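You operate a simulated robot arm through the tools that you are given. There is no shell and no other tool. Be economical: measure what you need, move in short steps, check, and stop when the job is done.

You run a simulated two-armed robot. Do the job below in one go: nothing can be reset, and whatever is moved stays where it is left.

JOB
Put the wire basket on the top of the white bench away in the inside of the rinse tank. Then put the black corner piece on the shelf under the grey bench. Then put the yellow pad on the top of the red bench away on the top of the steel bench. Then take the wheel chock on the top of the wooden bench and put it away on the bottom of the flat trolley. Then open the caps drawer, take the brown cap from the inside of the caps drawer and put it on top of the marks card and shut the drawer again. Then take the grey cartridge from the top of the green counter and leave it on the yellow dot pane. Then fetch the 2 A fuse from the top of the black bench and set it in the green tub. Then put one of the yellow packers from the flat grey tray on top of the blue label roll. Then put one of the red packers from the flat grey tray on the top of the wooden table. Then take the white foam strip from the shelf under the blue bench and put it on the top of the wooden table. Then carry the green crate with both arms and set it on the top of the low table. Then open the small green door. Do these in the order given. Set down upright: wire basket, black corner piece, yellow pad.

Only the result counts: the job must be done as asked and must still hold three seconds after the hand-in. Knocking over, shifting, dropping, spilling or breaking anything else fails it. Lids that push on must go on centred and level and be pressed home; caps that screw on are set level and turned clockwise until they are tight.

ROBOT AND FRAMES
Two 7-joint arms with fingered hands on one trunk, on a base that drives. Base frame: it is fixed to the floor where the robot stands at the start and does not move with it; the origin is under the middle of the robot, x ahead of it, y to its left, z up. Lengths are in mm, angles in rad, forces in N, time in s.
The left shoulder is at the start at [80, 197, 1515], the right one opposite. Places, roughly: black corner piece [-1250, -1250, 750]; blue label roll (6x6x5 cm) [1700, 6700, 800]; bottom of the flat trolley [4700, 8200, 200]; brown cap (4x4x3 cm) [-2400, 1600, 900]; caps drawer [-2400, 1600, 900]; fuse [-1750, 3500, 1000]; green crate (41x22x11 cm) [4800, 6800, 800]; green tub [-1750, 3500, 1000]; grey cartridge (6x5x15 cm) [-2300, 3300, 900]; inside of the rinse tank (20x16 cm) [7740, 5380, 900]; marks card [-4500, 2750, 750]; red packer [-1250, 4500, 750]; shelf under the grey bench [800, -1500, 300]; small green door [-2200, -2200, 1200]; top of the low table [7700, 7300, 400]; top of the steel bench [10000, 4600, 800]; top of the wooden table [1500, 5100, 800]; wheel chock (15x7x7 cm) [-2000, 1500, 900]; white foam strip (20x7x7 cm) [600, 6600, 300]; wire basket (17x13x14 cm) [700, 100, 900]; yellow dot pane (20x15x1 cm) [1500, 400, 800]; yellow packer [-1500, 4500, 750]; yellow pad (6x6x6 cm) [-2400, -700, 900]. Payload 4 kg a hand.
The tool frame of a hand sits at the grasp point between the pads (the TCP): z along the fingers, y along the line on which they close. The tips reach 26 mm beyond it. Largest opening 132 mm; the body of the gripper starts 73 mm behind the TCP. The gripper is a hand of 4 fingers: y runs from the thumb to the fingers, the wrist lies at [0, 0, -239] in the tool frame, and closing takes about 1.5 s.
Orientation is that of the tool frame in the base frame, as [roll, pitch, yaw] about the fixed x, y, z axes, in that order (R = Rz(yaw) Ry(pitch) Rx(roll)). With the fingers straight down and closing along the base's y, the tool's x points along the base's -x, its y along +y and its z along -z.

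CONTROLS
- The arms move only by the tool nudge_tool. It takes "left_moves", "right_moves" or both (then of equal length, played together; a hand with none holds still); each is a list of rows, each a list of 6 numbers: the shift along the base's x, y, z in units of 250 mm (1.0 is 250 mm), then the turn, a rotation vector about the base's x, y, z in units of 180 degrees (1.0 is 180 degrees). In form: [[x, y, z, rx, ry, rz], ...]. A call has 1 to 12 rows; each row is the pose to reach, as a shift and turn from the pose commanded when the call began. "left_grip" and "right_grip" are, for a hand that has rows, the closure, from 0 (fully open) to 1 (shut), set as the call begins (left out, the last holds). A call with a number of a shift or a turn outside -1 to 1 is refused whole. Rows are played at 5 a second. More than 50 mm and 0.15 rad between two rows, or a gripper value outside its range, and nothing of the call is played. A pose out of reach is approached as far as the arm can. The call stops where the force on the tool passes 40 N (or 10 N more than at its start, if that is more) or the arm is blocked; 0.2 s more then pass. Each finger travels about 72 mm/s and halts on what it meets, pressing with about 27 N; the grip force reading is that of the motor and also rises with nothing between the fingers. The clock runs only during rows and for 0.2 s after the last one: add rows that repeat a pose to give the fingers time. It gives the time, the measured TCP pose, the force on the tool (base axes), the opening and the grip force at its end, in the units of the frame above (readings bear some noise), with the torque about the TCP (base axes, N m) and any sound that the robot's microphone picked up.
- Cameras (640 x 400 px; columns grow to the right, rows downward): "scene" is now at [95.6, 6.8, 1659.6]; the picture's right is [0.09, -1.00, 0.00], its down [-0.86, -0.08, -0.51] and it looks along [0.50, 0.04, -0.86] (base axes); focal length 258 px, centre (320, 200). "left" rides on the left gripper at [-68, 2, -97] in its tool frame; the picture's right is [-0.02, -1.00, 0.00], its down [0.82, -0.02, -0.58] and it looks along [0.58, -0.01, 0.82] (tool axes); focal length 270 px, centre (320, 200). "right" rides on the right gripper at [68, 2, -97] in its tool frame; the picture's right is [-0.02, 1.00, 0.00], its down [-0.82, -0.02, -0.58] and it looks along [-0.58, -0.01, 0.82] (tool axes); focal length 270 px, centre (320, 200). There is no depth. A picture from a camera that has moved, and an enlarged one, comes with that camera's place and axes in the base frame and with its lens.
- camera(camera): a new picture of that camera. No time passes.
- slide_trunk(by): slides the trunk up (or, below 0, down) by that many mm; the arms and the scene camera ride with it, the base frame stays. It gives what a move gives, with no picture.
- roll_base(legs): drives the robot by 1 to 6 legs, each [ahead, left, turn to the left] in mm, mm and rad, along the robot's own axes; the way and the turn of a leg run together, so that a leg with both is an arc; at most 1500 mm and 3.142 rad a leg. The arms and the cameras ride along, it lands a little off, and it stops where it bumps. It gives what a move gives.
- finger_targets(finger1, finger2, finger3, thumb_bend, hand): sets how far each is bent, from 0 (flat) to 1 (curled in); at 0.3 the hand is open as for a grip, at 0.7 the pads meet at the TCP. One left out holds its place. A second passes; each finger stops where it meets its share of the squeeze, and holds until it gets a number again. A gripper value or a shape takes the hand back. It gives what a move gives, with no picture; readings hold the bend of each and the force on the fingers (four entries, about 0 where the hand has none), thumb and palm.
- hand_shape(shape, hand): the hand has 4 fingers and takes this shape, open, in about a second: jaw (thumb against the fingers, like two jaws); tri (thumb and two fingers); tip (a fingertip pinch); poke (one finger out to press); point (the index stretched); flat (the hand flat); cup (the hand cupped); fist (a fist). The gripper value then closes the fingers along that shape, each until it touches; the sizes above hold for jaw. It gives what a move gives, with no picture.
- turn_head(pan, tilt): turns the head with the scene camera to pan (to the left, within 1.501 rad either way) and tilt (down, from -0.506 to 1.204), counted from straight ahead of the robot. It gives what a move gives.
- zoom(camera, box): a new picture of the part [left, top, right, bottom] of that camera's present view, enlarged. No time passes.
- finish_job(): hands the job in; it is judged then, once.

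Go step by step. Nothing tells you exact positions but the pictures and the camera data: compare them with the known pose of the tool, close in by small moves and look again before you grip or let go. The budget is 567 turns and 370 pictures, counting those below and the enlarged ones. Unless the task says otherwise, let go and move clear before handing in.

The tools are called after "Emit:" as a command line: name --argument value ..., lists and objects as JSON in quotes. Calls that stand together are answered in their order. nudge_tool: Moves the arms, as the interface text tells. Its arguments: {"type":"object","properties":{"left_moves":{"type":"array","items":{"type":"array","items":{"type":"number"}}},"left_grip":{"type":"number"},"right_moves":{"type":"array","items":{"type":"array","items":{"type":"number"}}},"right_grip":{"type":"number"}},"required":[]} The other tools are called the same way: slide_trunk (by) slides the trunk up or down; hand_shape (shape, hand) gives the hand a shape; finger_targets (finger1, finger2, finger3, thumb_bend, hand) moves the fingers one by one; roll_base (legs) drives the base; turn_head (pan, tilt) turns the head that bears the scene camera; camera (camera) takes a picture; zoom (camera, box) takes an enlarged picture of a part of a camera's view; finish_job () hands the job in.

At the start:

```text
time: 0.0
left_tcp_pos: [373.5, 263.7, 1000.2]
left_tool_rot: [3.141, 0.002, -3.141]
left_ft_force: [-0.3, 0.2, 0.2]
left_torque: [-0.01, 0.01, -0.02]
left_finger_gap: 131.7
left_gripper_force: 0.0
left_shape: jaw
left_bend: [0.3, 0.3, 0.3, 0.3]
left_finger forces: [0.1, 0.0, 0.1, 0.0, 0.0, 0.0]
right_tcp_pos: [306.8, -83.8, 1080.6]
right_tool_rot: [-3.139, 0.001, 3.141]
right_ft_force: [-0.6, -0.4, -1.2]
right_torque: [-0.04, 0.01, -0.04]
right_finger_gap: 131.7
right_gripper_force: 0.2
right_shape: jaw
right_bend: [0.3, 0.3, 0.3, 0.3]
right_finger forces: [0.0, 0.1, 0.0, 0.0, 0.1, 0.0]
trunk travel left (down, up): [-825.0, 15.0]
robot x, y, heading: [-2.3, 1.6, -0.001]
head pan, tilt: [0.087, 1.04]
```

scene: 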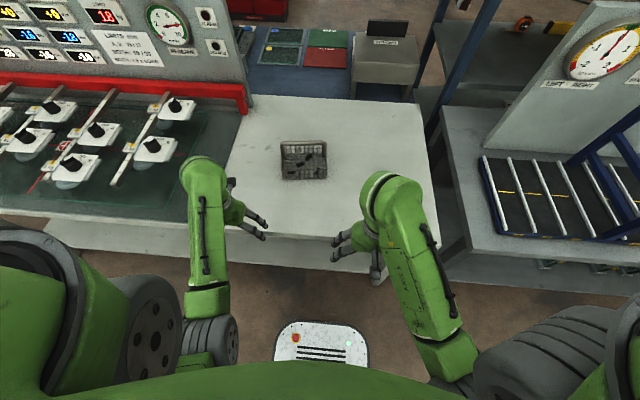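
right: 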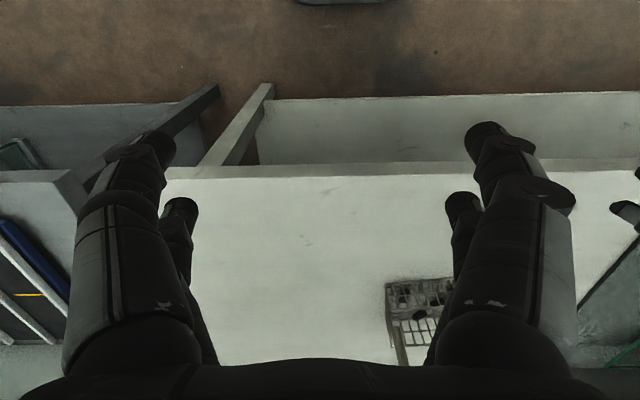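
left: 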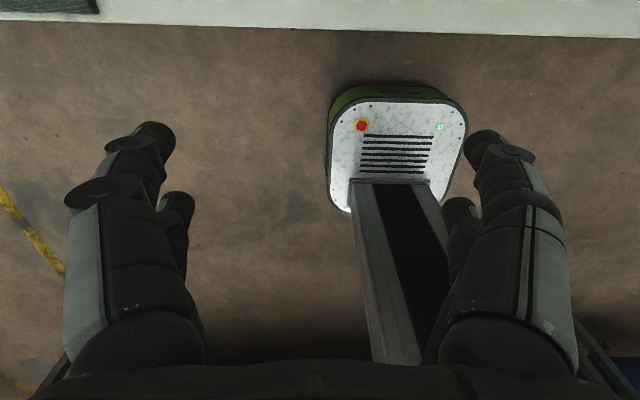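

I see the white bench ahead with the wire basket near [707, 118, 900]. First I look at it closely and around the room.

Emit:
zoom --camera "scene" --box '[240, 110, 370, 210]'

Emit:
turn_head --pan 0 --tilt 0.3

Emit:
camera --camera "scene"

```text
4.00 times, centred on (305, 160) of scene
camera zoom: at [95.6, 6.8, 1659.6], right [0.09, -1.0, 0.0], down [-0.86, -0.08, -0.51], along [0.5, 0.04, -0.86], focal length 1033 px, centre (380, 360)
```

zoom: 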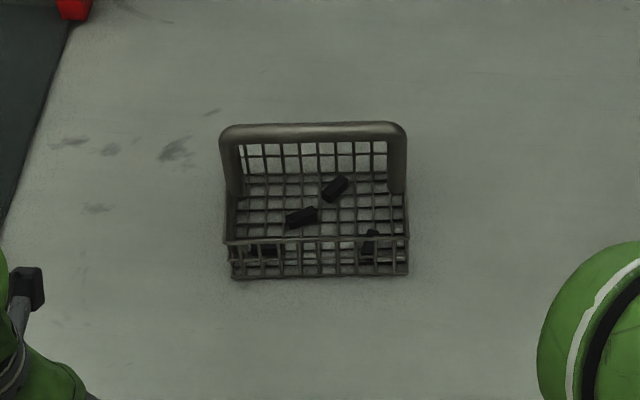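

```text
time: 1.1
left_tcp_pos: [375.7, 264.3, 999.4]
left_tool_rot: [-3.141, 0.001, 3.141]
left_ft_force: [0.6, 0.0, -0.2]
left_torque: [0.02, -0.01, 0.0]
left_finger_gap: 131.8
left_gripper_force: 0.0
left_shape: jaw
left_bend: [0.3, 0.3, 0.3, 0.3]
left_finger forces: [0.0, 0.1, 0.1, 0.0, 0.1, 0.1]
right_tcp_pos: [306.2, -85.3, 1081.1]
right_tool_rot: [-3.14, 0.0, -3.14]
right_ft_force: [-0.4, -0.4, 0.6]
right_torque: [0.01, -0.03, 0.0]
right_finger_gap: 131.7
right_gripper_force: 0.1
right_shape: jaw
right_bend: [0.3, 0.3, 0.3, 0.3]
right_finger forces: [0.1, 0.1, 0.0, 0.0, 0.0, 0.1]
trunk travel left (down, up): [-825.0, 15.0]
robot x, y, heading: [0.6, -1.3, -0.001]
head pan, tilt: [0.0, 0.3]
```

```text
365 pictures are left
camera scene: at [122.1, 0.9, 1721.7], right [0.0, -1.0, 0.0], down [-0.3, 0.0, -0.95], along [0.95, 0.0, -0.3], focal length 258 px, centre (320, 200)
```

scene: 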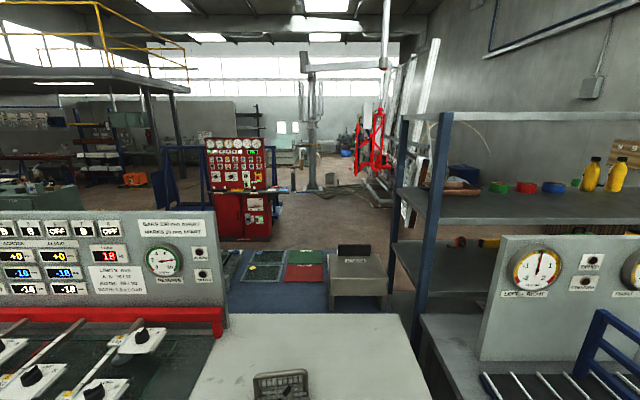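

The basket has an arched handle along y at about x 730, z 980. I raise both hands and turn the left so it closes across the handle.

Emit:
nudge_tool --left_moves '[[0, 0, 0.09, 0, 0, -0.042], [0, 0, 0.18, 0, 0, -0.083], [0, 0, 0.27, 0, 0, -0.125], [0, 0, 0.36, 0, 0, -0.167], [0, 0, 0.45, 0, 0, -0.208], [0, 0, 0.54, 0, 0, -0.25], [0, 0, 0.63, 0, 0, -0.292], [0, 0, 0.72, 0, 0, -0.333], [0, 0, 0.8, 0, 0, -0.375], [0, 0, 0.88, 0, 0, -0.417], [0, 0, 0.96, 0, 0, -0.458], [0, 0, 1.0, 0, 0, -0.5]]' --right_moves '[[0, 0, 0.09, 0, 0, 0], [0, 0, 0.18, 0, 0, 0], [0, 0, 0.27, 0, 0, 0], [0, 0, 0.36, 0, 0, 0], [0, 0, 0.45, 0, 0, 0], [0, 0, 0.54, 0, 0, 0], [0, 0, 0.63, 0, 0, 0], [0, 0, 0.72, 0, 0, 0], [0, 0, 0.8, 0, 0, 0], [0, 0, 0.88, 0, 0, 0], [0, 0, 0.96, 0, 0, 0], [0, 0, 1, 0, 0, 0]]'

Emit:
turn_head --pan 0.9 --tilt 0.4

Emit:
camera --camera "scene"

Emit:
turn_head --pan -0.9 --tilt 0.4

Emit:
camera --camera "scene"

```text
time: 3.2
left_tcp_pos: [416.6, 281.9, 1208.2]
left_tool_rot: [2.765, 0.038, 1.917]
left_ft_force: [-0.9, -0.8, -0.9]
left_torque: [0.03, 0.0, 0.0]
left_finger_gap: 131.7
left_gripper_force: 0.0
left_shape: jaw
left_bend: [0.3, 0.3, 0.3, 0.3]
left_finger forces: [0.1, 0.0, 0.0, 0.0, 0.0, 0.0]
left hand out of reach, approached as far as the arm can: row 5, 6, 7, 8, 9, 10
right_tcp_pos: [297.1, -89.9, 1097.0]
right_tool_rot: [3.14, 0.005, -3.138]
right_ft_force: [-0.2, -0.1, -0.7]
right_torque: [0.04, -0.01, -0.05]
right_finger_gap: 131.9
right_gripper_force: 0.0
right_shape: jaw
right_bend: [0.3, 0.3, 0.3, 0.3]
right_finger forces: [0.1, 0.1, 0.0, 0.0, 0.0, 0.1]
right hand out of reach, approached as far as the arm can: row 1, 2, 3, 4, 5, 6, 7, 8, 9, 10
trunk travel left (down, up): [-825.0, 15.0]
robot x, y, heading: [-0.5, 0.7, 0.006]
head pan, tilt: [0.0, 0.3]
stopped in row 10 (left hand): the arm was blocked; the commanded pose is now the measured one
```

```text
time: 4.4
left_tcp_pos: [420.2, 284.4, 1206.8]
left_tool_rot: [2.755, 0.04, 1.919]
left_ft_force: [0.1, 0.2, 1.0]
left_torque: [0.01, 0.02, 0.01]
left_finger_gap: 131.8
left_gripper_force: 0.0
left_shape: jaw
left_bend: [0.3, 0.3, 0.3, 0.3]
left_finger forces: [0.1, 0.0, 0.0, 0.0, 0.0, 0.0]
right_tcp_pos: [298.5, -87.3, 1092.1]
right_tool_rot: [-3.14, 0.005, -3.141]
right_ft_force: [-0.3, -0.7, -0.3]
right_torque: [-0.02, 0.0, 0.01]
right_finger_gap: 131.6
right_gripper_force: 0.0
right_shape: jaw
right_bend: [0.3, 0.3, 0.3, 0.3]
right_finger forces: [0.0, 0.1, 0.0, 0.0, 0.1, 0.1]
trunk travel left (down, up): [-825.0, 15.0]
robot x, y, heading: [-0.9, -0.7, -0.003]
head pan, tilt: [0.901, 0.4]
```

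```text
364 pictures are left
camera scene: at [86.4, 73.5, 1712.1], right [0.78, -0.62, 0.0], down [-0.24, -0.3, -0.92], along [0.57, 0.72, -0.39], focal length 258 px, centre (320, 200)
```

scene: 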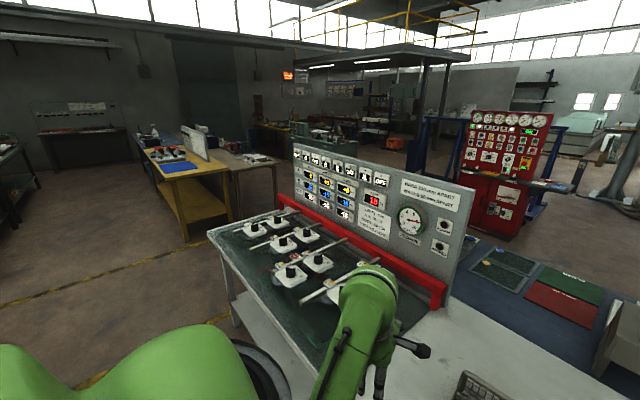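

```text
time: 6.2
left_tcp_pos: [421.4, 283.1, 1209.6]
left_tool_rot: [2.747, 0.042, 1.916]
left_ft_force: [-0.3, -0.3, 0.3]
left_torque: [0.0, -0.04, 0.03]
left_finger_gap: 131.8
left_gripper_force: 0.1
left_shape: jaw
left_bend: [0.3, 0.3, 0.3, 0.3]
left_finger forces: [0.1, 0.0, 0.1, 0.1, 0.0, 0.1]
right_tcp_pos: [298.8, -87.3, 1091.5]
right_tool_rot: [3.141, 0.004, -3.138]
right_ft_force: [0.3, 0.0, -0.4]
right_torque: [0.02, 0.01, 0.02]
right_finger_gap: 132.0
right_gripper_force: 0.0
right_shape: jaw
right_bend: [0.3, 0.3, 0.3, 0.3]
right_finger forces: [0.0, 0.1, 0.0, 0.1, 0.1, 0.0]
trunk travel left (down, up): [-825.0, 15.0]
robot x, y, heading: [-0.0, 1.6, -0.0]
head pan, tilt: [-0.901, 0.4]
```

```text
363 pictures are left
camera scene: at [86.4, -71.6, 1712.1], right [-0.78, -0.62, 0.0], down [-0.24, 0.3, -0.92], along [0.57, -0.72, -0.39], focal length 258 px, centre (320, 200)
```

scene: 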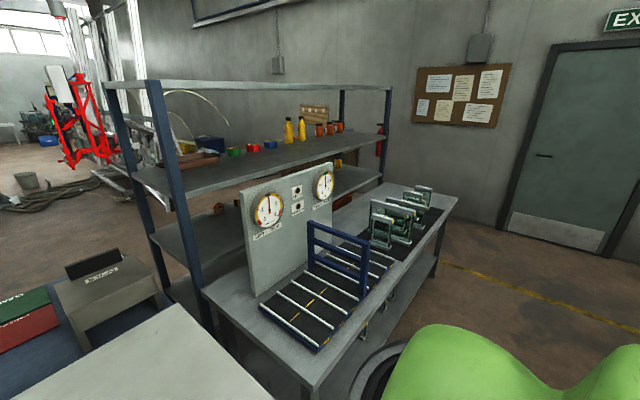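

The right hand can go no higher with this trunk height, so I lower the trunk a little to give the left arm forward reach, then correct the left hand's tilt.

Emit:
slide_trunk --by -130

Emit:
nudge_tool --left_moves '[[0.05, 0, 0.1, -0.002, 0.025, -0.022], [0.1, 0, 0.2, -0.004, 0.05, -0.044], [0.15, 0, 0.3, -0.005, 0.075, -0.067], [0.2, 0, 0.4, -0.007, 0.1, -0.089], [0.25, 0, 0.5, -0.009, 0.125, -0.111]]'

```text
time: 7.8
left_tcp_pos: [414.8, 285.8, 1074.6]
left_tool_rot: [2.776, 0.038, 1.928]
left_ft_force: [0.6, -0.1, 0.1]
left_torque: [-0.01, 0.0, 0.03]
left_finger_gap: 131.5
left_gripper_force: 0.1
left_shape: jaw
left_bend: [0.3, 0.3, 0.3, 0.3]
left_finger forces: [0.1, 0.0, 0.0, 0.0, 0.0, 0.1]
right_tcp_pos: [300.6, -87.3, 968.4]
right_tool_rot: [-3.141, 0.004, -3.14]
right_ft_force: [0.3, -0.7, -0.2]
right_torque: [0.02, -0.01, -0.02]
right_finger_gap: 131.8
right_gripper_force: 0.0
right_shape: jaw
right_bend: [0.3, 0.3, 0.3, 0.3]
right_finger forces: [0.1, 0.0, 0.0, 0.0, 0.0, 0.0]
trunk travel left (down, up): [-695.0, 145.0]
robot x, y, heading: [-1.1, -0.8, 0.001]
head pan, tilt: [-0.901, 0.4]
```

```text
time: 9.0
left_tcp_pos: [582.7, 304.4, 1119.9]
left_tool_rot: [-3.133, -0.002, 1.567]
left_ft_force: [0.5, 0.2, 0.5]
left_torque: [0.03, 0.01, -0.02]
left_finger_gap: 131.8
left_gripper_force: 0.1
left_shape: jaw
left_bend: [0.3, 0.3, 0.3, 0.3]
left_finger forces: [0.1, 0.1, 0.0, 0.1, 0.0, 0.0]
left hand out of reach, approached as far as the arm can: row 1, 2, 3, 4, 5
right_tcp_pos: [301.8, -87.8, 961.7]
right_tool_rot: [-3.141, 0.002, -3.14]
right_ft_force: [0.2, 0.0, -0.2]
right_torque: [0.01, 0.01, 0.01]
right_finger_gap: 131.8
right_gripper_force: 0.0
right_shape: jaw
right_bend: [0.3, 0.3, 0.3, 0.3]
right_finger forces: [0.1, 0.0, 0.0, 0.0, 0.0, 0.1]
trunk travel left (down, up): [-695.0, 145.0]
robot x, y, heading: [0.8, -0.1, -0.003]
head pan, tilt: [-0.901, 0.4]
```

The left hand now points down and closes along x, above handle height. I drive ahead 120 mm, aim the head at the basket and bring the hand over to its y.

Emit:
roll_base --legs '[[120, 0, 0]]'

Emit:
nudge_tool --left_moves '[[0, -0.18, 0, 0, 0, 0], [0, -0.36, 0, 0, 0, 0], [0, -0.54, 0, 0, 0, 0], [0, -0.72, 0, 0, 0, 0], [0, -0.74, 0, 0, 0, 0]]'

Emit:
turn_head --pan 0.15 --tilt 0.9

Emit:
camera --camera "scene"

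Emit:
camera --camera "left"

```text
time: 10.2
left_tcp_pos: [698.8, 305.3, 1121.4]
left_tool_rot: [-3.138, -0.001, 1.57]
left_ft_force: [-0.2, 0.7, -0.2]
left_torque: [-0.03, -0.01, 0.02]
left_finger_gap: 131.9
left_gripper_force: 0.1
left_shape: jaw
left_bend: [0.3, 0.3, 0.3, 0.3]
left_finger forces: [0.0, 0.0, 0.0, 0.1, 0.1, 0.1]
right_tcp_pos: [417.0, -87.7, 963.9]
right_tool_rot: [3.141, 0.005, -3.139]
right_ft_force: [-0.3, 0.3, 0.2]
right_torque: [-0.03, -0.04, 0.01]
right_finger_gap: 132.0
right_gripper_force: 0.1
right_shape: jaw
right_bend: [0.3, 0.3, 0.3, 0.3]
right_finger forces: [0.0, 0.0, 0.1, 0.0, 0.0, 0.0]
trunk travel left (down, up): [-695.0, 145.0]
robot x, y, heading: [122.9, -1.1, 0.003]
head pan, tilt: [-0.901, 0.4]
```

```text
time: 11.4
left_tcp_pos: [699.7, 121.0, 1118.9]
left_tool_rot: [-3.14, 0.0, 1.569]
left_ft_force: [0.1, -0.2, -0.3]
left_torque: [-0.01, -0.04, 0.02]
left_finger_gap: 132.0
left_gripper_force: 0.0
left_shape: jaw
left_bend: [0.3, 0.3, 0.3, 0.3]
left_finger forces: [0.1, 0.0, 0.0, 0.1, 0.0, 0.0]
left hand out of reach, approached as far as the arm can: row 4
right_tcp_pos: [418.2, -86.4, 963.0]
right_tool_rot: [3.141, 0.007, -3.138]
right_ft_force: [-0.9, 0.4, -0.6]
right_torque: [0.0, -0.02, 0.01]
right_finger_gap: 132.1
right_gripper_force: 0.1
right_shape: jaw
right_bend: [0.3, 0.3, 0.3, 0.3]
right_finger forces: [0.0, 0.1, 0.1, 0.0, 0.0, 0.0]
trunk travel left (down, up): [-695.0, 145.0]
robot x, y, heading: [119.9, -1.3, -0.0]
head pan, tilt: [-0.901, 0.4]
```

```text
time: 12.7
left_tcp_pos: [701.6, 121.3, 1117.9]
left_tool_rot: [-3.14, -0.002, 1.569]
left_ft_force: [0.2, -0.4, -0.8]
left_torque: [0.04, -0.02, 0.01]
left_finger_gap: 132.0
left_gripper_force: 0.1
left_shape: jaw
left_bend: [0.3, 0.3, 0.3, 0.3]
left_finger forces: [0.1, 0.1, 0.0, 0.0, 0.1, 0.0]
right_tcp_pos: [419.5, -86.2, 962.8]
right_tool_rot: [3.14, 0.004, -3.138]
right_ft_force: [0.2, -0.6, -0.1]
right_torque: [0.0, -0.01, 0.04]
right_finger_gap: 131.8
right_gripper_force: 0.1
right_shape: jaw
right_bend: [0.3, 0.3, 0.3, 0.3]
right_finger forces: [0.1, 0.1, 0.0, 0.0, 0.0, 0.0]
trunk travel left (down, up): [-695.0, 145.0]
robot x, y, heading: [121.7, -0.7, 0.003]
head pan, tilt: [0.15, 0.901]
```

```text
362 pictures are left
camera scene: at [223.7, 12.6, 1539.6], right [0.15, -0.99, 0.0], down [-0.77, -0.12, -0.62], along [0.61, 0.09, -0.78], focal length 258 px, centre (320, 200)
```

scene: 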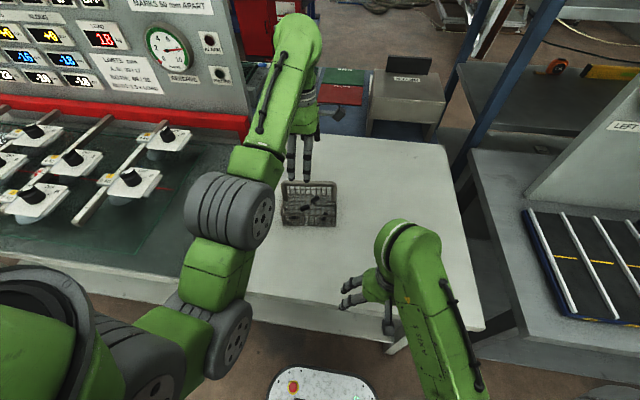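

```text
361 pictures are left
camera left: at [703.0, 53.7, 1214.2], right [-1.0, -0.02, 0.0], down [-0.02, 0.82, 0.58], along [-0.02, 0.58, -0.82], focal length 270 px, centre (320, 200)
```

left: 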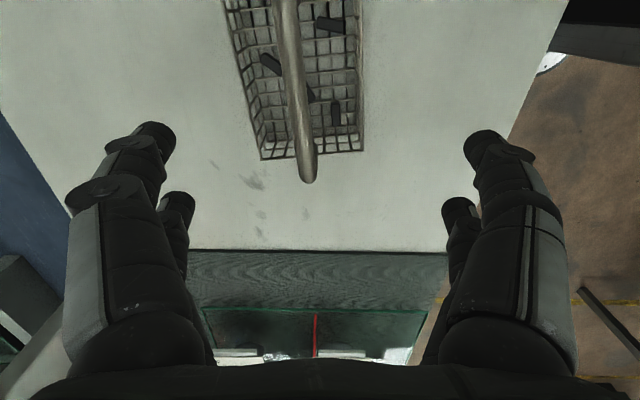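

The handle bar runs at about yaw 0.09 off y, its middle near [718, 119, ~980]. I align above and look again.

Emit:
nudge_tool --left_moves '[[0.068, 0, 0, 0, 0, 0.029], [0.068, 0, -0.15, 0, 0, 0.029], [0.068, 0, -0.25, 0, 0, 0.029], [0.068, 0, -0.25, 0, 0, 0.029]]'

Emit:
camera --camera "left"

Emit:
zoom --camera "scene" --box '[250, 130, 380, 240]'

```text
time: 13.7
left_tcp_pos: [717.6, 124.2, 1056.0]
left_tool_rot: [-3.137, -0.003, 1.661]
left_ft_force: [1.3, -0.2, -0.1]
left_torque: [0.03, 0.03, 0.0]
left_finger_gap: 132.2
left_gripper_force: 0.1
left_shape: jaw
left_bend: [0.3, 0.3, 0.3, 0.3]
left_finger forces: [0.0, 0.0, 0.1, 0.1, 0.1, 0.0]
right_tcp_pos: [419.3, -87.9, 961.5]
right_tool_rot: [3.14, 0.003, -3.138]
right_ft_force: [1.4, -0.3, 0.6]
right_torque: [0.01, 0.04, -0.02]
right_finger_gap: 131.7
right_gripper_force: 0.1
right_shape: jaw
right_bend: [0.3, 0.3, 0.3, 0.3]
right_finger forces: [0.0, 0.0, 0.0, 0.0, 0.0, 0.0]
trunk travel left (down, up): [-695.0, 145.0]
robot x, y, heading: [122.9, 3.2, 0.003]
head pan, tilt: [0.15, 0.901]
```

```text
360 pictures are left
camera left: at [725.7, 56.6, 1151.9], right [-0.99, -0.11, 0.01], down [-0.09, 0.81, 0.58], along [-0.07, 0.58, -0.81], focal length 270 px, centre (320, 200)
```

left: 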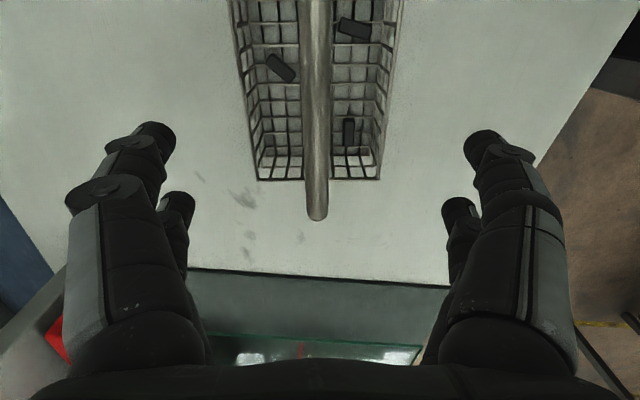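

```text
3.64 times, centred on (315, 185) of scene
camera zoom: at [224.0, 12.2, 1539.5], right [0.15, -0.99, 0.0], down [-0.77, -0.12, -0.62], along [0.61, 0.09, -0.78], focal length 939 px, centre (338, 254)
```

zoom: 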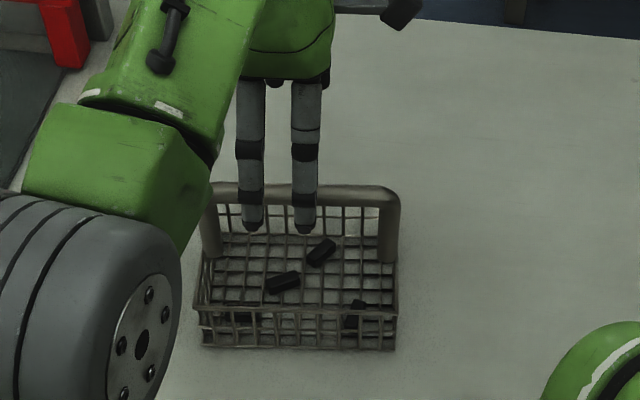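

Bar is centred between the fingers; I shift about 12 mm in -y, lower to z ≈ 972 and close.

Emit:
nudge_tool --left_moves '[[0, -0.048, -0.1, 0, 0, 0], [0, -0.048, -0.22, 0, 0, 0], [0, -0.048, -0.336, 0, 0, 0]]'

Emit:
zoom --camera "scene" --box '[250, 130, 380, 240]'

Emit:
camera --camera "left"

```text
time: 14.5
left_tcp_pos: [717.6, 110.3, 971.0]
left_tool_rot: [-3.136, -0.002, 1.66]
left_ft_force: [-0.1, 0.5, -0.4]
left_torque: [0.0, 0.04, -0.02]
left_finger_gap: 131.9
left_gripper_force: 0.1
left_shape: jaw
left_bend: [0.3, 0.3, 0.3, 0.3]
left_finger forces: [0.0, 0.0, 0.0, 0.1, 0.0, 0.1]
right_tcp_pos: [420.3, -85.7, 961.9]
right_tool_rot: [3.141, 0.003, -3.138]
right_ft_force: [0.2, -0.6, 0.0]
right_torque: [0.01, -0.02, 0.03]
right_finger_gap: 131.7
right_gripper_force: 0.1
right_shape: jaw
right_bend: [0.3, 0.3, 0.3, 0.3]
right_finger forces: [0.1, 0.1, 0.1, 0.0, 0.0, 0.0]
trunk travel left (down, up): [-695.0, 145.0]
robot x, y, heading: [118.0, 3.3, 0.004]
head pan, tilt: [0.15, 0.901]
```

```text
3.64 times, centred on (315, 185) of scene
camera zoom: at [224.1, 13.0, 1539.6], right [0.15, -0.99, 0.0], down [-0.77, -0.12, -0.62], along [0.61, 0.09, -0.78], focal length 939 px, centre (338, 254)
```

zoom: 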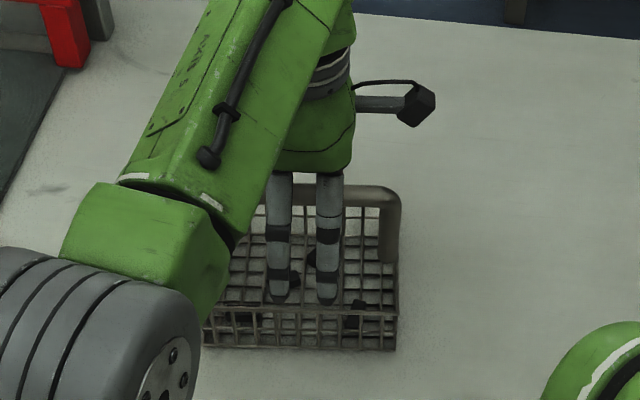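

```text
357 pictures are left
camera left: at [725.9, 42.2, 1067.5], right [-0.99, -0.11, 0.01], down [-0.09, 0.81, 0.58], along [-0.07, 0.57, -0.82], focal length 270 px, centre (320, 200)
```

left: 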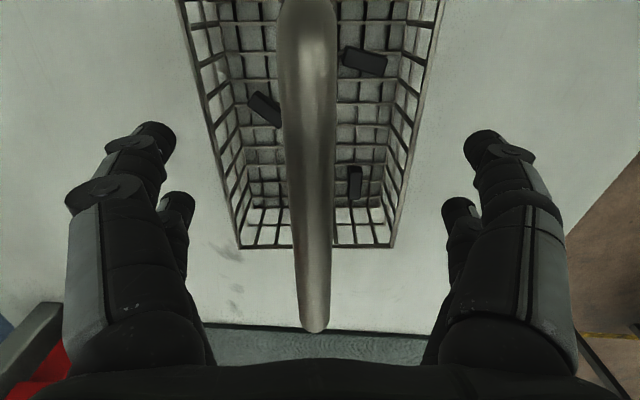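

Everything agrees (bar at z ≈ 977); closing the left hand.

Emit:
nudge_tool --left_moves '[[0, 0, 0, 0, 0, 0], [0, 0, 0, 0, 0, 0], [0, 0, 0, 0, 0, 0], [0, 0, 0, 0, 0, 0], [0, 0, 0, 0, 0, 0], [0, 0, 0, 0, 0, 0], [0, 0, 0, 0, 0, 0], [0, 0, 0, 0, 0, 0], [0, 0, 0, 0, 0, 0]]' --left_grip 1

Emit:
camera --camera "left"

```text
time: 16.5
left_tcp_pos: [717.2, 109.9, 972.3]
left_tool_rot: [-3.135, -0.002, 1.659]
left_ft_force: [0.3, -1.0, -0.1]
left_torque: [-0.01, -0.01, 0.04]
left_finger_gap: 0.1
left_gripper_force: 27.0
left_shape: jaw
left_bend: [0.62, 0.63, 0.63, 0.7]
left_finger forces: [0.1, 0.0, 0.0, 0.0, 0.1, 0.0]
right_tcp_pos: [419.6, -87.3, 961.6]
right_tool_rot: [3.141, 0.003, -3.14]
right_ft_force: [-0.6, 0.1, 0.2]
right_torque: [0.01, 0.02, 0.05]
right_finger_gap: 131.5
right_gripper_force: 0.1
right_shape: jaw
right_bend: [0.3, 0.3, 0.3, 0.3]
right_finger forces: [0.1, 0.0, 0.0, 0.0, 0.0, 0.1]
trunk travel left (down, up): [-695.0, 145.0]
robot x, y, heading: [122.2, -0.8, 0.005]
head pan, tilt: [0.15, 0.901]
```

```text
356 pictures are left
camera left: at [725.7, 41.9, 1067.9], right [-0.99, -0.11, 0.01], down [-0.09, 0.81, 0.58], along [-0.07, 0.57, -0.81], focal length 270 px, centre (320, 200)
```

left: 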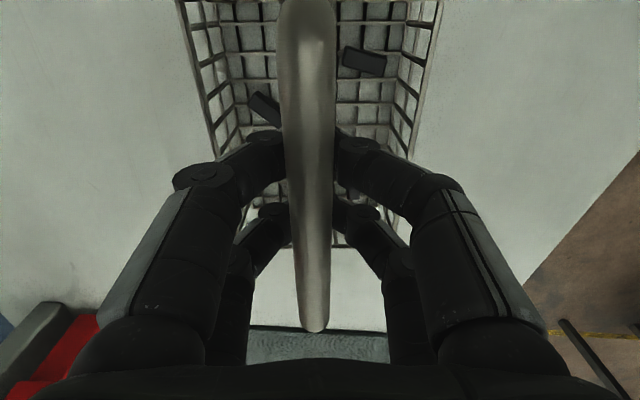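

The fingers shut just under the bar (gap 0), so the bar sits a bit higher than the pads. I reopen, rise 16 mm and close again.

Emit:
nudge_tool --left_moves '[[0, 0, 0, 0, 0, 0], [0, 0, 0, 0, 0, 0], [0, 0, 0, 0, 0, 0], [0, 0, 0, 0, 0, 0], [0, 0, 0, 0, 0, 0], [0, 0, 0.03, 0, 0, 0], [0, 0, 0.064, 0, 0, 0]]' --left_grip 0

Emit:
nudge_tool --left_moves '[[0, 0, 0, 0, 0, 0], [0, 0, 0, 0, 0, 0], [0, 0, 0, 0, 0, 0], [0, 0, 0, 0, 0, 0], [0, 0, 0, 0, 0, 0], [0, 0, 0, 0, 0, 0], [0, 0, 0, 0, 0, 0], [0, 0, 0, 0, 0, 0], [0, 0, 0, 0, 0, 0]]' --left_grip 1

```text
time: 18.1
left_tcp_pos: [717.3, 108.7, 988.8]
left_tool_rot: [-3.136, -0.003, 1.66]
left_ft_force: [-0.8, -0.2, -0.2]
left_torque: [0.01, -0.02, -0.01]
left_finger_gap: 131.8
left_gripper_force: 0.1
left_shape: jaw
left_bend: [0.3, 0.3, 0.3, 0.3]
left_finger forces: [0.0, 0.1, 0.1, 0.0, 0.0, 0.0]
right_tcp_pos: [419.7, -86.7, 961.3]
right_tool_rot: [-3.141, 0.004, -3.138]
right_ft_force: [-0.8, 0.1, -0.5]
right_torque: [-0.03, -0.02, -0.02]
right_finger_gap: 131.7
right_gripper_force: 0.0
right_shape: jaw
right_bend: [0.3, 0.3, 0.3, 0.3]
right_finger forces: [0.0, 0.0, 0.1, 0.0, 0.0, 0.1]
trunk travel left (down, up): [-695.0, 145.0]
robot x, y, heading: [120.3, 2.5, 0.002]
head pan, tilt: [0.15, 0.901]
```

```text
time: 20.1
left_tcp_pos: [718.6, 108.7, 989.0]
left_tool_rot: [-3.137, -0.001, 1.659]
left_ft_force: [0.0, -0.1, -2.9]
left_torque: [-0.03, 0.0, -0.03]
left_finger_gap: 1.4
left_gripper_force: 27.4
left_shape: jaw
left_bend: [0.72, 0.72, 0.72, 0.72]
left_finger forces: [0.1, 0.0, 0.0, 0.0, 0.0, 0.1]
right_tcp_pos: [420.0, -86.9, 961.2]
right_tool_rot: [-3.139, 0.005, -3.139]
right_ft_force: [0.7, 0.1, -0.2]
right_torque: [-0.04, 0.02, 0.0]
right_finger_gap: 132.0
right_gripper_force: 0.0
right_shape: jaw
right_bend: [0.3, 0.3, 0.3, 0.3]
right_finger forces: [0.1, 0.0, 0.1, 0.1, 0.0, 0.0]
trunk travel left (down, up): [-695.0, 145.0]
robot x, y, heading: [121.9, -1.8, 0.003]
head pan, tilt: [0.15, 0.901]
```

Emit:
camera --camera "left"

Emit:
zoom --camera "scene" --box '[250, 130, 380, 240]'

```text
355 pictures are left
camera left: at [726.4, 41.4, 1084.2], right [-0.99, -0.11, 0.01], down [-0.09, 0.81, 0.58], along [-0.07, 0.57, -0.81], focal length 270 px, centre (320, 200)
```

left: 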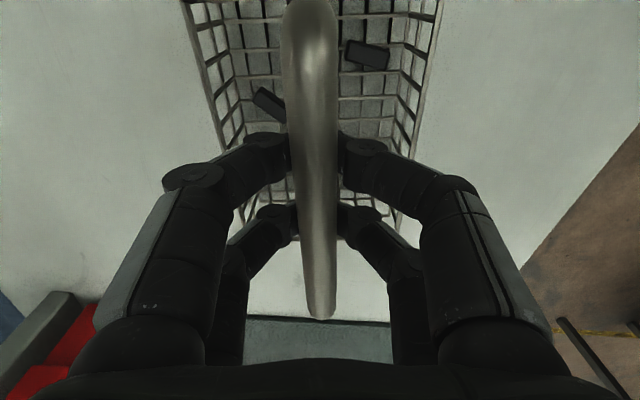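

```text
3.64 times, centred on (315, 185) of scene
camera zoom: at [224.2, 12.6, 1539.5], right [0.15, -0.99, 0.0], down [-0.77, -0.12, -0.62], along [0.61, 0.09, -0.78], focal length 939 px, centre (338, 254)
```

zoom: 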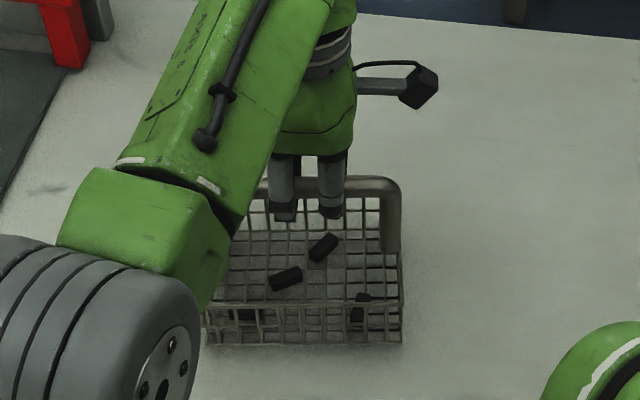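

The pads meet below the bar and have wedged it up slightly. I lower 5 mm, open, rise to about z 1000 and close again.

Emit:
nudge_tool --left_moves '[[0, 0, -0.02, 0, 0, 0], [0, 0, -0.024, 0, 0, 0]]'

Emit:
nudge_tool --left_moves '[[0, 0, 0, 0, 0, 0], [0, 0, 0, 0, 0, 0], [0, 0, 0, 0, 0, 0], [0, 0, 0, 0, 0, 0], [0, 0, 0, 0, 0, 0], [0, 0, 0.03, 0, 0, 0], [0, 0, 0.068, 0, 0, 0]]' --left_grip 0

Emit:
camera --camera "left"

Emit:
zoom --camera "scene" --box '[250, 130, 380, 240]'

```text
time: 20.7
left_tcp_pos: [718.3, 109.2, 983.9]
left_tool_rot: [-3.136, -0.002, 1.66]
left_ft_force: [-0.8, 0.2, -4.1]
left_torque: [-0.03, 0.01, -0.02]
left_finger_gap: 1.4
left_gripper_force: 27.2
left_shape: jaw
left_bend: [0.72, 0.72, 0.72, 0.72]
left_finger forces: [0.0, 0.1, 0.0, 0.1, 0.0, 0.0]
right_tcp_pos: [419.4, -86.8, 962.4]
right_tool_rot: [-3.14, 0.003, -3.136]
right_ft_force: [1.0, -0.3, 0.1]
right_torque: [0.0, 0.05, 0.02]
right_finger_gap: 131.9
right_gripper_force: 0.0
right_shape: jaw
right_bend: [0.3, 0.3, 0.3, 0.3]
right_finger forces: [0.0, 0.1, 0.1, 0.0, 0.0, 0.0]
trunk travel left (down, up): [-695.0, 145.0]
robot x, y, heading: [118.0, -1.2, 0.001]
head pan, tilt: [0.15, 0.901]
```

```text
time: 22.3
left_tcp_pos: [718.7, 110.0, 1001.2]
left_tool_rot: [-3.136, -0.002, 1.659]
left_ft_force: [0.5, 0.0, 0.7]
left_torque: [-0.01, -0.03, -0.02]
left_finger_gap: 131.9
left_gripper_force: 0.0
left_shape: jaw
left_bend: [0.3, 0.3, 0.3, 0.3]
left_finger forces: [0.0, 0.0, 0.0, 0.0, 0.0, 0.1]
right_tcp_pos: [419.0, -86.7, 962.0]
right_tool_rot: [3.141, 0.003, -3.139]
right_ft_force: [0.2, -0.1, 0.6]
right_torque: [-0.01, 0.01, 0.03]
right_finger_gap: 131.7
right_gripper_force: 0.2
right_shape: jaw
right_bend: [0.3, 0.3, 0.3, 0.3]
right_finger forces: [0.1, 0.0, 0.1, 0.1, 0.0, 0.0]
trunk travel left (down, up): [-695.0, 145.0]
robot x, y, heading: [124.9, -0.8, 0.004]
head pan, tilt: [0.15, 0.901]
```

```text
353 pictures are left
camera left: at [726.7, 41.7, 1096.5], right [-0.99, -0.11, 0.01], down [-0.09, 0.81, 0.58], along [-0.07, 0.58, -0.81], focal length 270 px, centre (320, 200)
```

left: 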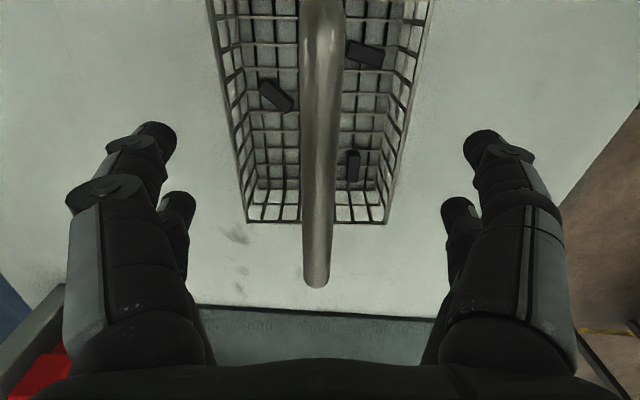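

```text
3.64 times, centred on (315, 185) of scene
camera zoom: at [223.6, 12.5, 1539.5], right [0.15, -0.99, 0.0], down [-0.77, -0.12, -0.62], along [0.61, 0.09, -0.78], focal length 939 px, centre (338, 254)
```

zoom: 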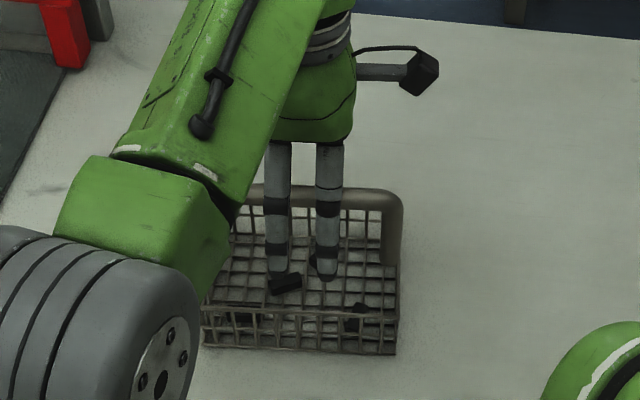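

Emit:
nudge_tool --left_moves '[[0, 0, 0, 0, 0, 0], [0, 0, 0, 0, 0, 0], [0, 0, 0, 0, 0, 0], [0, 0, 0, 0, 0, 0], [0, 0, 0, 0, 0, 0], [0, 0, 0, 0, 0, 0], [0, 0, 0, 0, 0, 0], [0, 0, 0, 0, 0, 0], [0, 0, 0, 0, 0, 0]]' --left_grip 1

Emit:
camera --camera "left"

Emit:
zoom --camera "scene" --box '[250, 130, 380, 240]'

```text
time: 24.3
left_tcp_pos: [718.9, 109.9, 1000.1]
left_tool_rot: [-3.136, -0.002, 1.661]
left_ft_force: [0.1, 0.0, 0.5]
left_torque: [-0.03, 0.0, 0.01]
left_finger_gap: 11.6
left_gripper_force: 27.0
left_shape: jaw
left_bend: [0.72, 0.72, 0.72, 0.7]
left_finger forces: [23.4, 23.3, 23.0, 0.0, 23.9, 0.0]
right_tcp_pos: [419.6, -86.0, 962.2]
right_tool_rot: [-3.141, 0.004, -3.139]
right_ft_force: [-0.2, 0.1, -0.1]
right_torque: [-0.01, -0.03, -0.02]
right_finger_gap: 131.8
right_gripper_force: 0.1
right_shape: jaw
right_bend: [0.3, 0.3, 0.3, 0.3]
right_finger forces: [0.1, 0.0, 0.0, 0.0, 0.0, 0.0]
trunk travel left (down, up): [-695.0, 145.0]
robot x, y, heading: [124.5, 2.5, 0.002]
head pan, tilt: [0.15, 0.901]
```

```text
351 pictures are left
camera left: at [726.8, 41.8, 1096.3], right [-0.99, -0.11, 0.01], down [-0.09, 0.81, 0.58], along [-0.07, 0.57, -0.81], focal length 270 px, centre (320, 200)
```

left: 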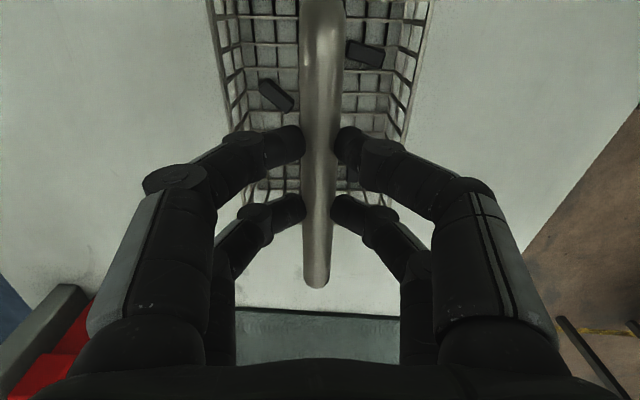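

```text
3.64 times, centred on (315, 185) of scene
camera zoom: at [223.7, 12.5, 1539.5], right [0.15, -0.99, 0.0], down [-0.77, -0.12, -0.62], along [0.61, 0.09, -0.78], focal length 939 px, centre (338, 254)
```

zoom: 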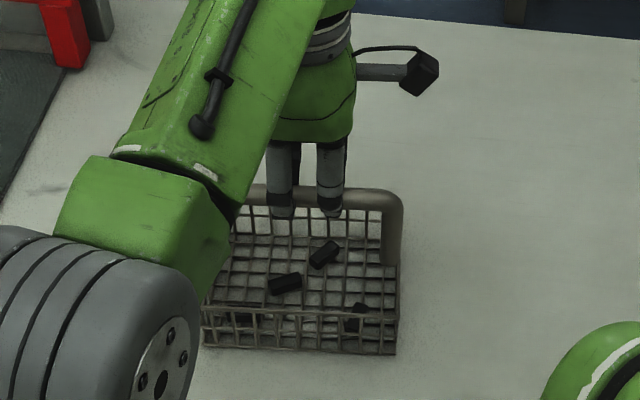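

Now it is a firm grip (finger forces ~23 N). I lift 80 mm and back away from the bench.

Emit:
nudge_tool --left_moves '[[0, 0, 0.08, 0, 0, 0], [0, 0, 0.16, 0, 0, 0], [0, 0, 0.24, 0, 0, 0], [0, 0, 0.32, 0, 0, 0]]'

Emit:
camera --camera "scene"

```text
time: 25.3
left_tcp_pos: [716.9, 109.7, 1083.0]
left_tool_rot: [-3.133, -0.003, 1.662]
left_ft_force: [-0.3, -0.5, -3.9]
left_torque: [-0.03, 0.02, -0.01]
left_finger_gap: 11.6
left_gripper_force: 27.2
left_shape: jaw
left_bend: [0.72, 0.72, 0.72, 0.7]
left_finger forces: [22.8, 22.4, 22.4, 0.0, 23.4, 0.0]
right_tcp_pos: [419.4, -87.0, 962.6]
right_tool_rot: [-3.139, 0.003, -3.14]
right_ft_force: [0.5, 0.4, 0.4]
right_torque: [0.03, 0.02, -0.02]
right_finger_gap: 132.2
right_gripper_force: 0.1
right_shape: jaw
right_bend: [0.3, 0.3, 0.3, 0.3]
right_finger forces: [0.1, 0.1, 0.1, 0.1, 0.1, 0.0]
trunk travel left (down, up): [-695.0, 145.0]
robot x, y, heading: [121.8, 3.1, 0.005]
head pan, tilt: [0.15, 0.901]
```

```text
349 pictures are left
camera scene: at [224.1, 12.5, 1539.5], right [0.15, -0.99, 0.0], down [-0.77, -0.12, -0.62], along [0.61, 0.09, -0.78], focal length 258 px, centre (320, 200)
```

scene: 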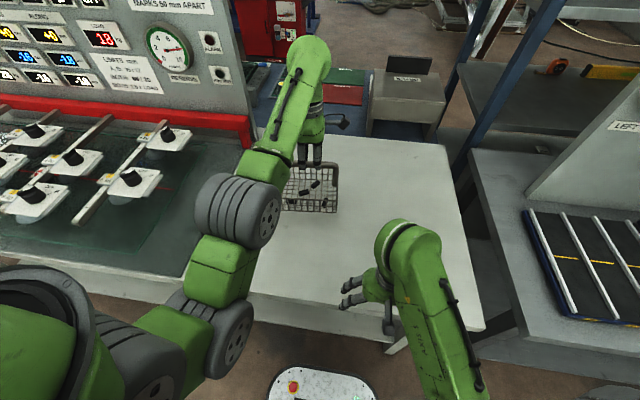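

The basket hangs level. I back off 500 mm, turn left and look along the corridor.

Emit:
roll_base --legs '[[-500, 0, 0], [0, 0, 1.57]]'

Emit:
turn_head --pan 0 --tilt 0.25

Emit:
camera --camera "scene"

Emit:
turn_head --pan -0.9 --tilt 0.25

Emit:
camera --camera "scene"

```text
time: 32.0
left_tcp_pos: [-475.0, 598.8, 1081.1]
left_tool_rot: [-3.134, -0.003, -3.078]
left_ft_force: [0.6, 0.3, -3.5]
left_torque: [-0.02, -0.04, 0.0]
left_finger_gap: 11.5
left_gripper_force: 26.8
left_shape: jaw
left_bend: [0.72, 0.72, 0.72, 0.7]
left_finger forces: [22.8, 22.3, 22.1, 0.0, 23.0, 0.0]
right_tcp_pos: [-285.3, 296.8, 961.7]
right_tool_rot: [3.141, 0.004, -1.595]
right_ft_force: [0.2, -0.1, 0.3]
right_torque: [0.02, 0.03, 0.02]
right_finger_gap: 131.7
right_gripper_force: 0.0
right_shape: jaw
right_bend: [0.3, 0.3, 0.3, 0.3]
right_finger forces: [0.0, 0.0, 0.0, 0.0, 0.0, 0.1]
trunk travel left (down, up): [-695.0, 145.0]
robot x, y, heading: [-381.4, 2.2, 1.543]
head pan, tilt: [0.15, 0.901]
```

```text
time: 33.1
left_tcp_pos: [-474.1, 599.6, 1082.1]
left_tool_rot: [-3.135, -0.003, -3.078]
left_ft_force: [-0.4, 0.6, -3.3]
left_torque: [0.0, 0.0, 0.02]
left_finger_gap: 11.4
left_gripper_force: 26.6
left_shape: jaw
left_bend: [0.72, 0.72, 0.72, 0.7]
left_finger forces: [22.6, 22.3, 22.1, 0.1, 22.9, 0.0]
right_tcp_pos: [-285.3, 296.1, 961.1]
right_tool_rot: [3.141, 0.002, -1.593]
right_ft_force: [-0.2, -0.6, 0.8]
right_torque: [0.02, 0.02, -0.01]
right_finger_gap: 131.9
right_gripper_force: 0.1
right_shape: jaw
right_bend: [0.3, 0.3, 0.3, 0.3]
right_finger forces: [0.0, 0.0, 0.1, 0.1, 0.1, 0.1]
trunk travel left (down, up): [-695.0, 145.0]
robot x, y, heading: [-380.4, -4.8, 1.544]
head pan, tilt: [0.0, 0.25]
```

```text
348 pictures are left
camera scene: at [-378.3, 124.0, 1596.4], right [1.0, -0.02, 0.0], down [-0.01, -0.25, -0.97], along [0.02, 0.97, -0.25], focal length 258 px, centre (320, 200)
```

scene: 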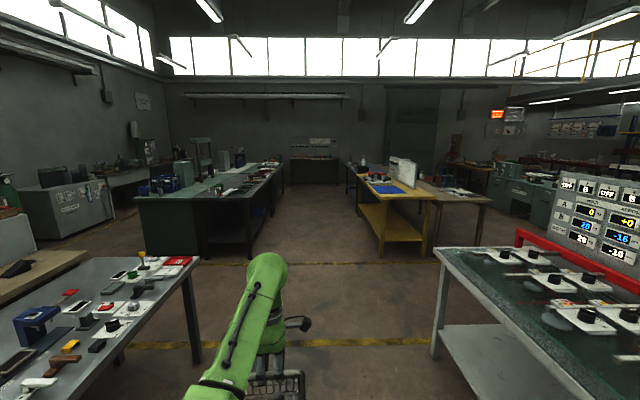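

```text
time: 34.3
left_tcp_pos: [-474.9, 599.3, 1081.8]
left_tool_rot: [-3.134, -0.001, -3.076]
left_ft_force: [0.3, 1.0, -2.8]
left_torque: [0.01, 0.0, -0.02]
left_finger_gap: 11.5
left_gripper_force: 27.1
left_shape: jaw
left_bend: [0.72, 0.72, 0.72, 0.7]
left_finger forces: [22.6, 22.3, 22.1, 0.1, 22.9, 0.0]
right_tcp_pos: [-285.3, 297.3, 961.7]
right_tool_rot: [-3.141, 0.005, -1.593]
right_ft_force: [0.5, -0.4, -0.7]
right_torque: [0.01, 0.0, -0.01]
right_finger_gap: 131.8
right_gripper_force: 0.1
right_shape: jaw
right_bend: [0.3, 0.3, 0.3, 0.3]
right_finger forces: [0.1, 0.0, 0.0, 0.1, 0.1, 0.1]
trunk travel left (down, up): [-695.0, 145.0]
robot x, y, heading: [-379.6, -1.2, 1.545]
head pan, tilt: [-0.901, 0.25]
```

```text
347 pictures are left
camera scene: at [-306.0, 87.0, 1596.5], right [0.6, -0.8, 0.0], down [-0.2, -0.15, -0.97], along [0.77, 0.58, -0.25], focal length 258 px, centre (320, 200)
```

scene: 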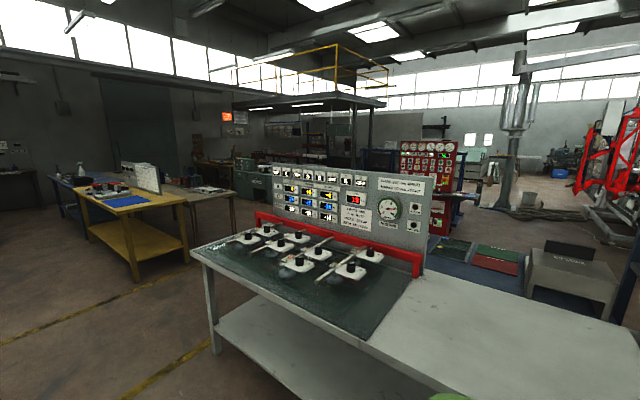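

Corridor ahead is clear; I drive to about y 2400, then turn right to face +x.

Emit:
roll_base --legs '[[1450, 0, 0], [950, 0, 0], [0, 0, -1.543]]'

Emit:
turn_head --pan 0 --tilt 0.2

Emit:
camera --camera "scene"

Emit:
turn_head --pan 0.7 --tilt 0.2

Emit:
camera --camera "scene"

```text
time: 49.8
left_tcp_pos: [229.2, 2521.8, 1082.7]
left_tool_rot: [-3.134, -0.001, 1.69]
left_ft_force: [0.0, -0.7, -3.3]
left_torque: [-0.04, 0.02, 0.01]
left_finger_gap: 11.1
left_gripper_force: 26.7
left_shape: jaw
left_bend: [0.72, 0.72, 0.72, 0.7]
left_finger forces: [22.5, 22.2, 21.8, 0.0, 22.7, 0.0]
right_tcp_pos: [-59.5, 2315.4, 963.3]
right_tool_rot: [3.141, 0.004, -3.108]
right_ft_force: [0.1, -0.2, -0.4]
right_torque: [0.02, 0.05, 0.01]
right_finger_gap: 132.0
right_gripper_force: 0.1
right_shape: jaw
right_bend: [0.3, 0.3, 0.3, 0.3]
right_finger forces: [0.0, 0.0, 0.1, 0.1, 0.1, 0.0]
trunk travel left (down, up): [-695.0, 145.0]
robot x, y, heading: [-362.7, 2390.5, 0.031]
head pan, tilt: [-0.901, 0.25]
```

```text
time: 51.0
left_tcp_pos: [230.3, 2522.4, 1081.7]
left_tool_rot: [-3.135, -0.003, 1.692]
left_ft_force: [-0.3, 0.0, -3.3]
left_torque: [-0.06, -0.03, 0.04]
left_finger_gap: 11.0
left_gripper_force: 27.1
left_shape: jaw
left_bend: [0.72, 0.72, 0.72, 0.7]
left_finger forces: [22.5, 22.0, 21.8, 0.1, 22.7, 0.1]
right_tcp_pos: [-61.5, 2315.3, 961.9]
right_tool_rot: [-3.141, 0.003, -3.107]
right_ft_force: [-0.4, 0.8, 0.6]
right_torque: [0.0, 0.0, -0.02]
right_finger_gap: 131.8
right_gripper_force: 0.1
right_shape: jaw
right_bend: [0.3, 0.3, 0.3, 0.3]
right_finger forces: [0.0, 0.0, 0.0, 0.1, 0.1, 0.1]
trunk travel left (down, up): [-695.0, 145.0]
robot x, y, heading: [-361.1, 2393.4, 0.039]
head pan, tilt: [0.0, 0.201]
```

```text
346 pictures are left
camera scene: at [-240.6, 2397.3, 1601.0], right [0.03, -1.0, 0.0], down [-0.2, -0.01, -0.98], along [0.98, 0.03, -0.2], focal length 258 px, centre (320, 200)
```

scene: 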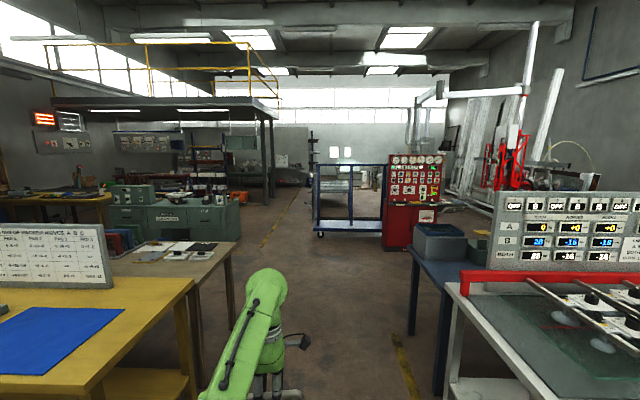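

```text
time: 52.1
left_tcp_pos: [229.4, 2521.3, 1082.0]
left_tool_rot: [-3.134, -0.002, 1.691]
left_ft_force: [-0.9, 0.5, -3.0]
left_torque: [-0.05, -0.02, -0.02]
left_finger_gap: 11.2
left_gripper_force: 27.5
left_shape: jaw
left_bend: [0.72, 0.72, 0.72, 0.7]
left_finger forces: [22.5, 22.1, 21.9, 0.1, 22.7, 0.0]
right_tcp_pos: [-60.1, 2314.5, 962.9]
right_tool_rot: [-3.14, 0.004, -3.107]
right_ft_force: [-0.6, 0.2, 0.7]
right_torque: [-0.01, -0.03, -0.02]
right_finger_gap: 132.0
right_gripper_force: 0.0
right_shape: jaw
right_bend: [0.3, 0.3, 0.3, 0.3]
right_finger forces: [0.1, 0.0, 0.0, 0.1, 0.0, 0.1]
trunk travel left (down, up): [-695.0, 145.0]
robot x, y, heading: [-360.5, 2390.8, 0.033]
head pan, tilt: [0.7, 0.201]
```

```text
345 pictures are left
camera scene: at [-264.4, 2456.5, 1601.1], right [0.67, -0.74, 0.0], down [-0.15, -0.13, -0.98], along [0.73, 0.66, -0.2], focal length 258 px, centre (320, 200)
```

scene: 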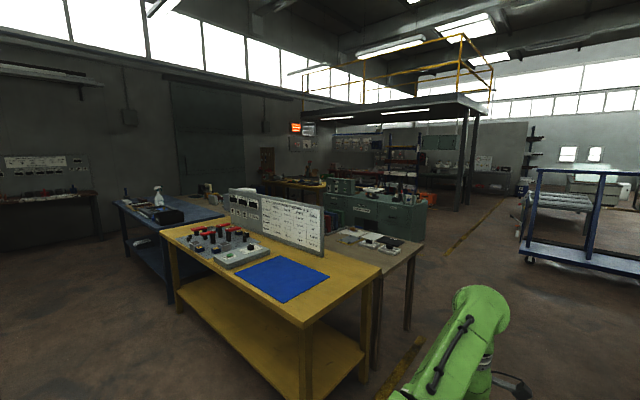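

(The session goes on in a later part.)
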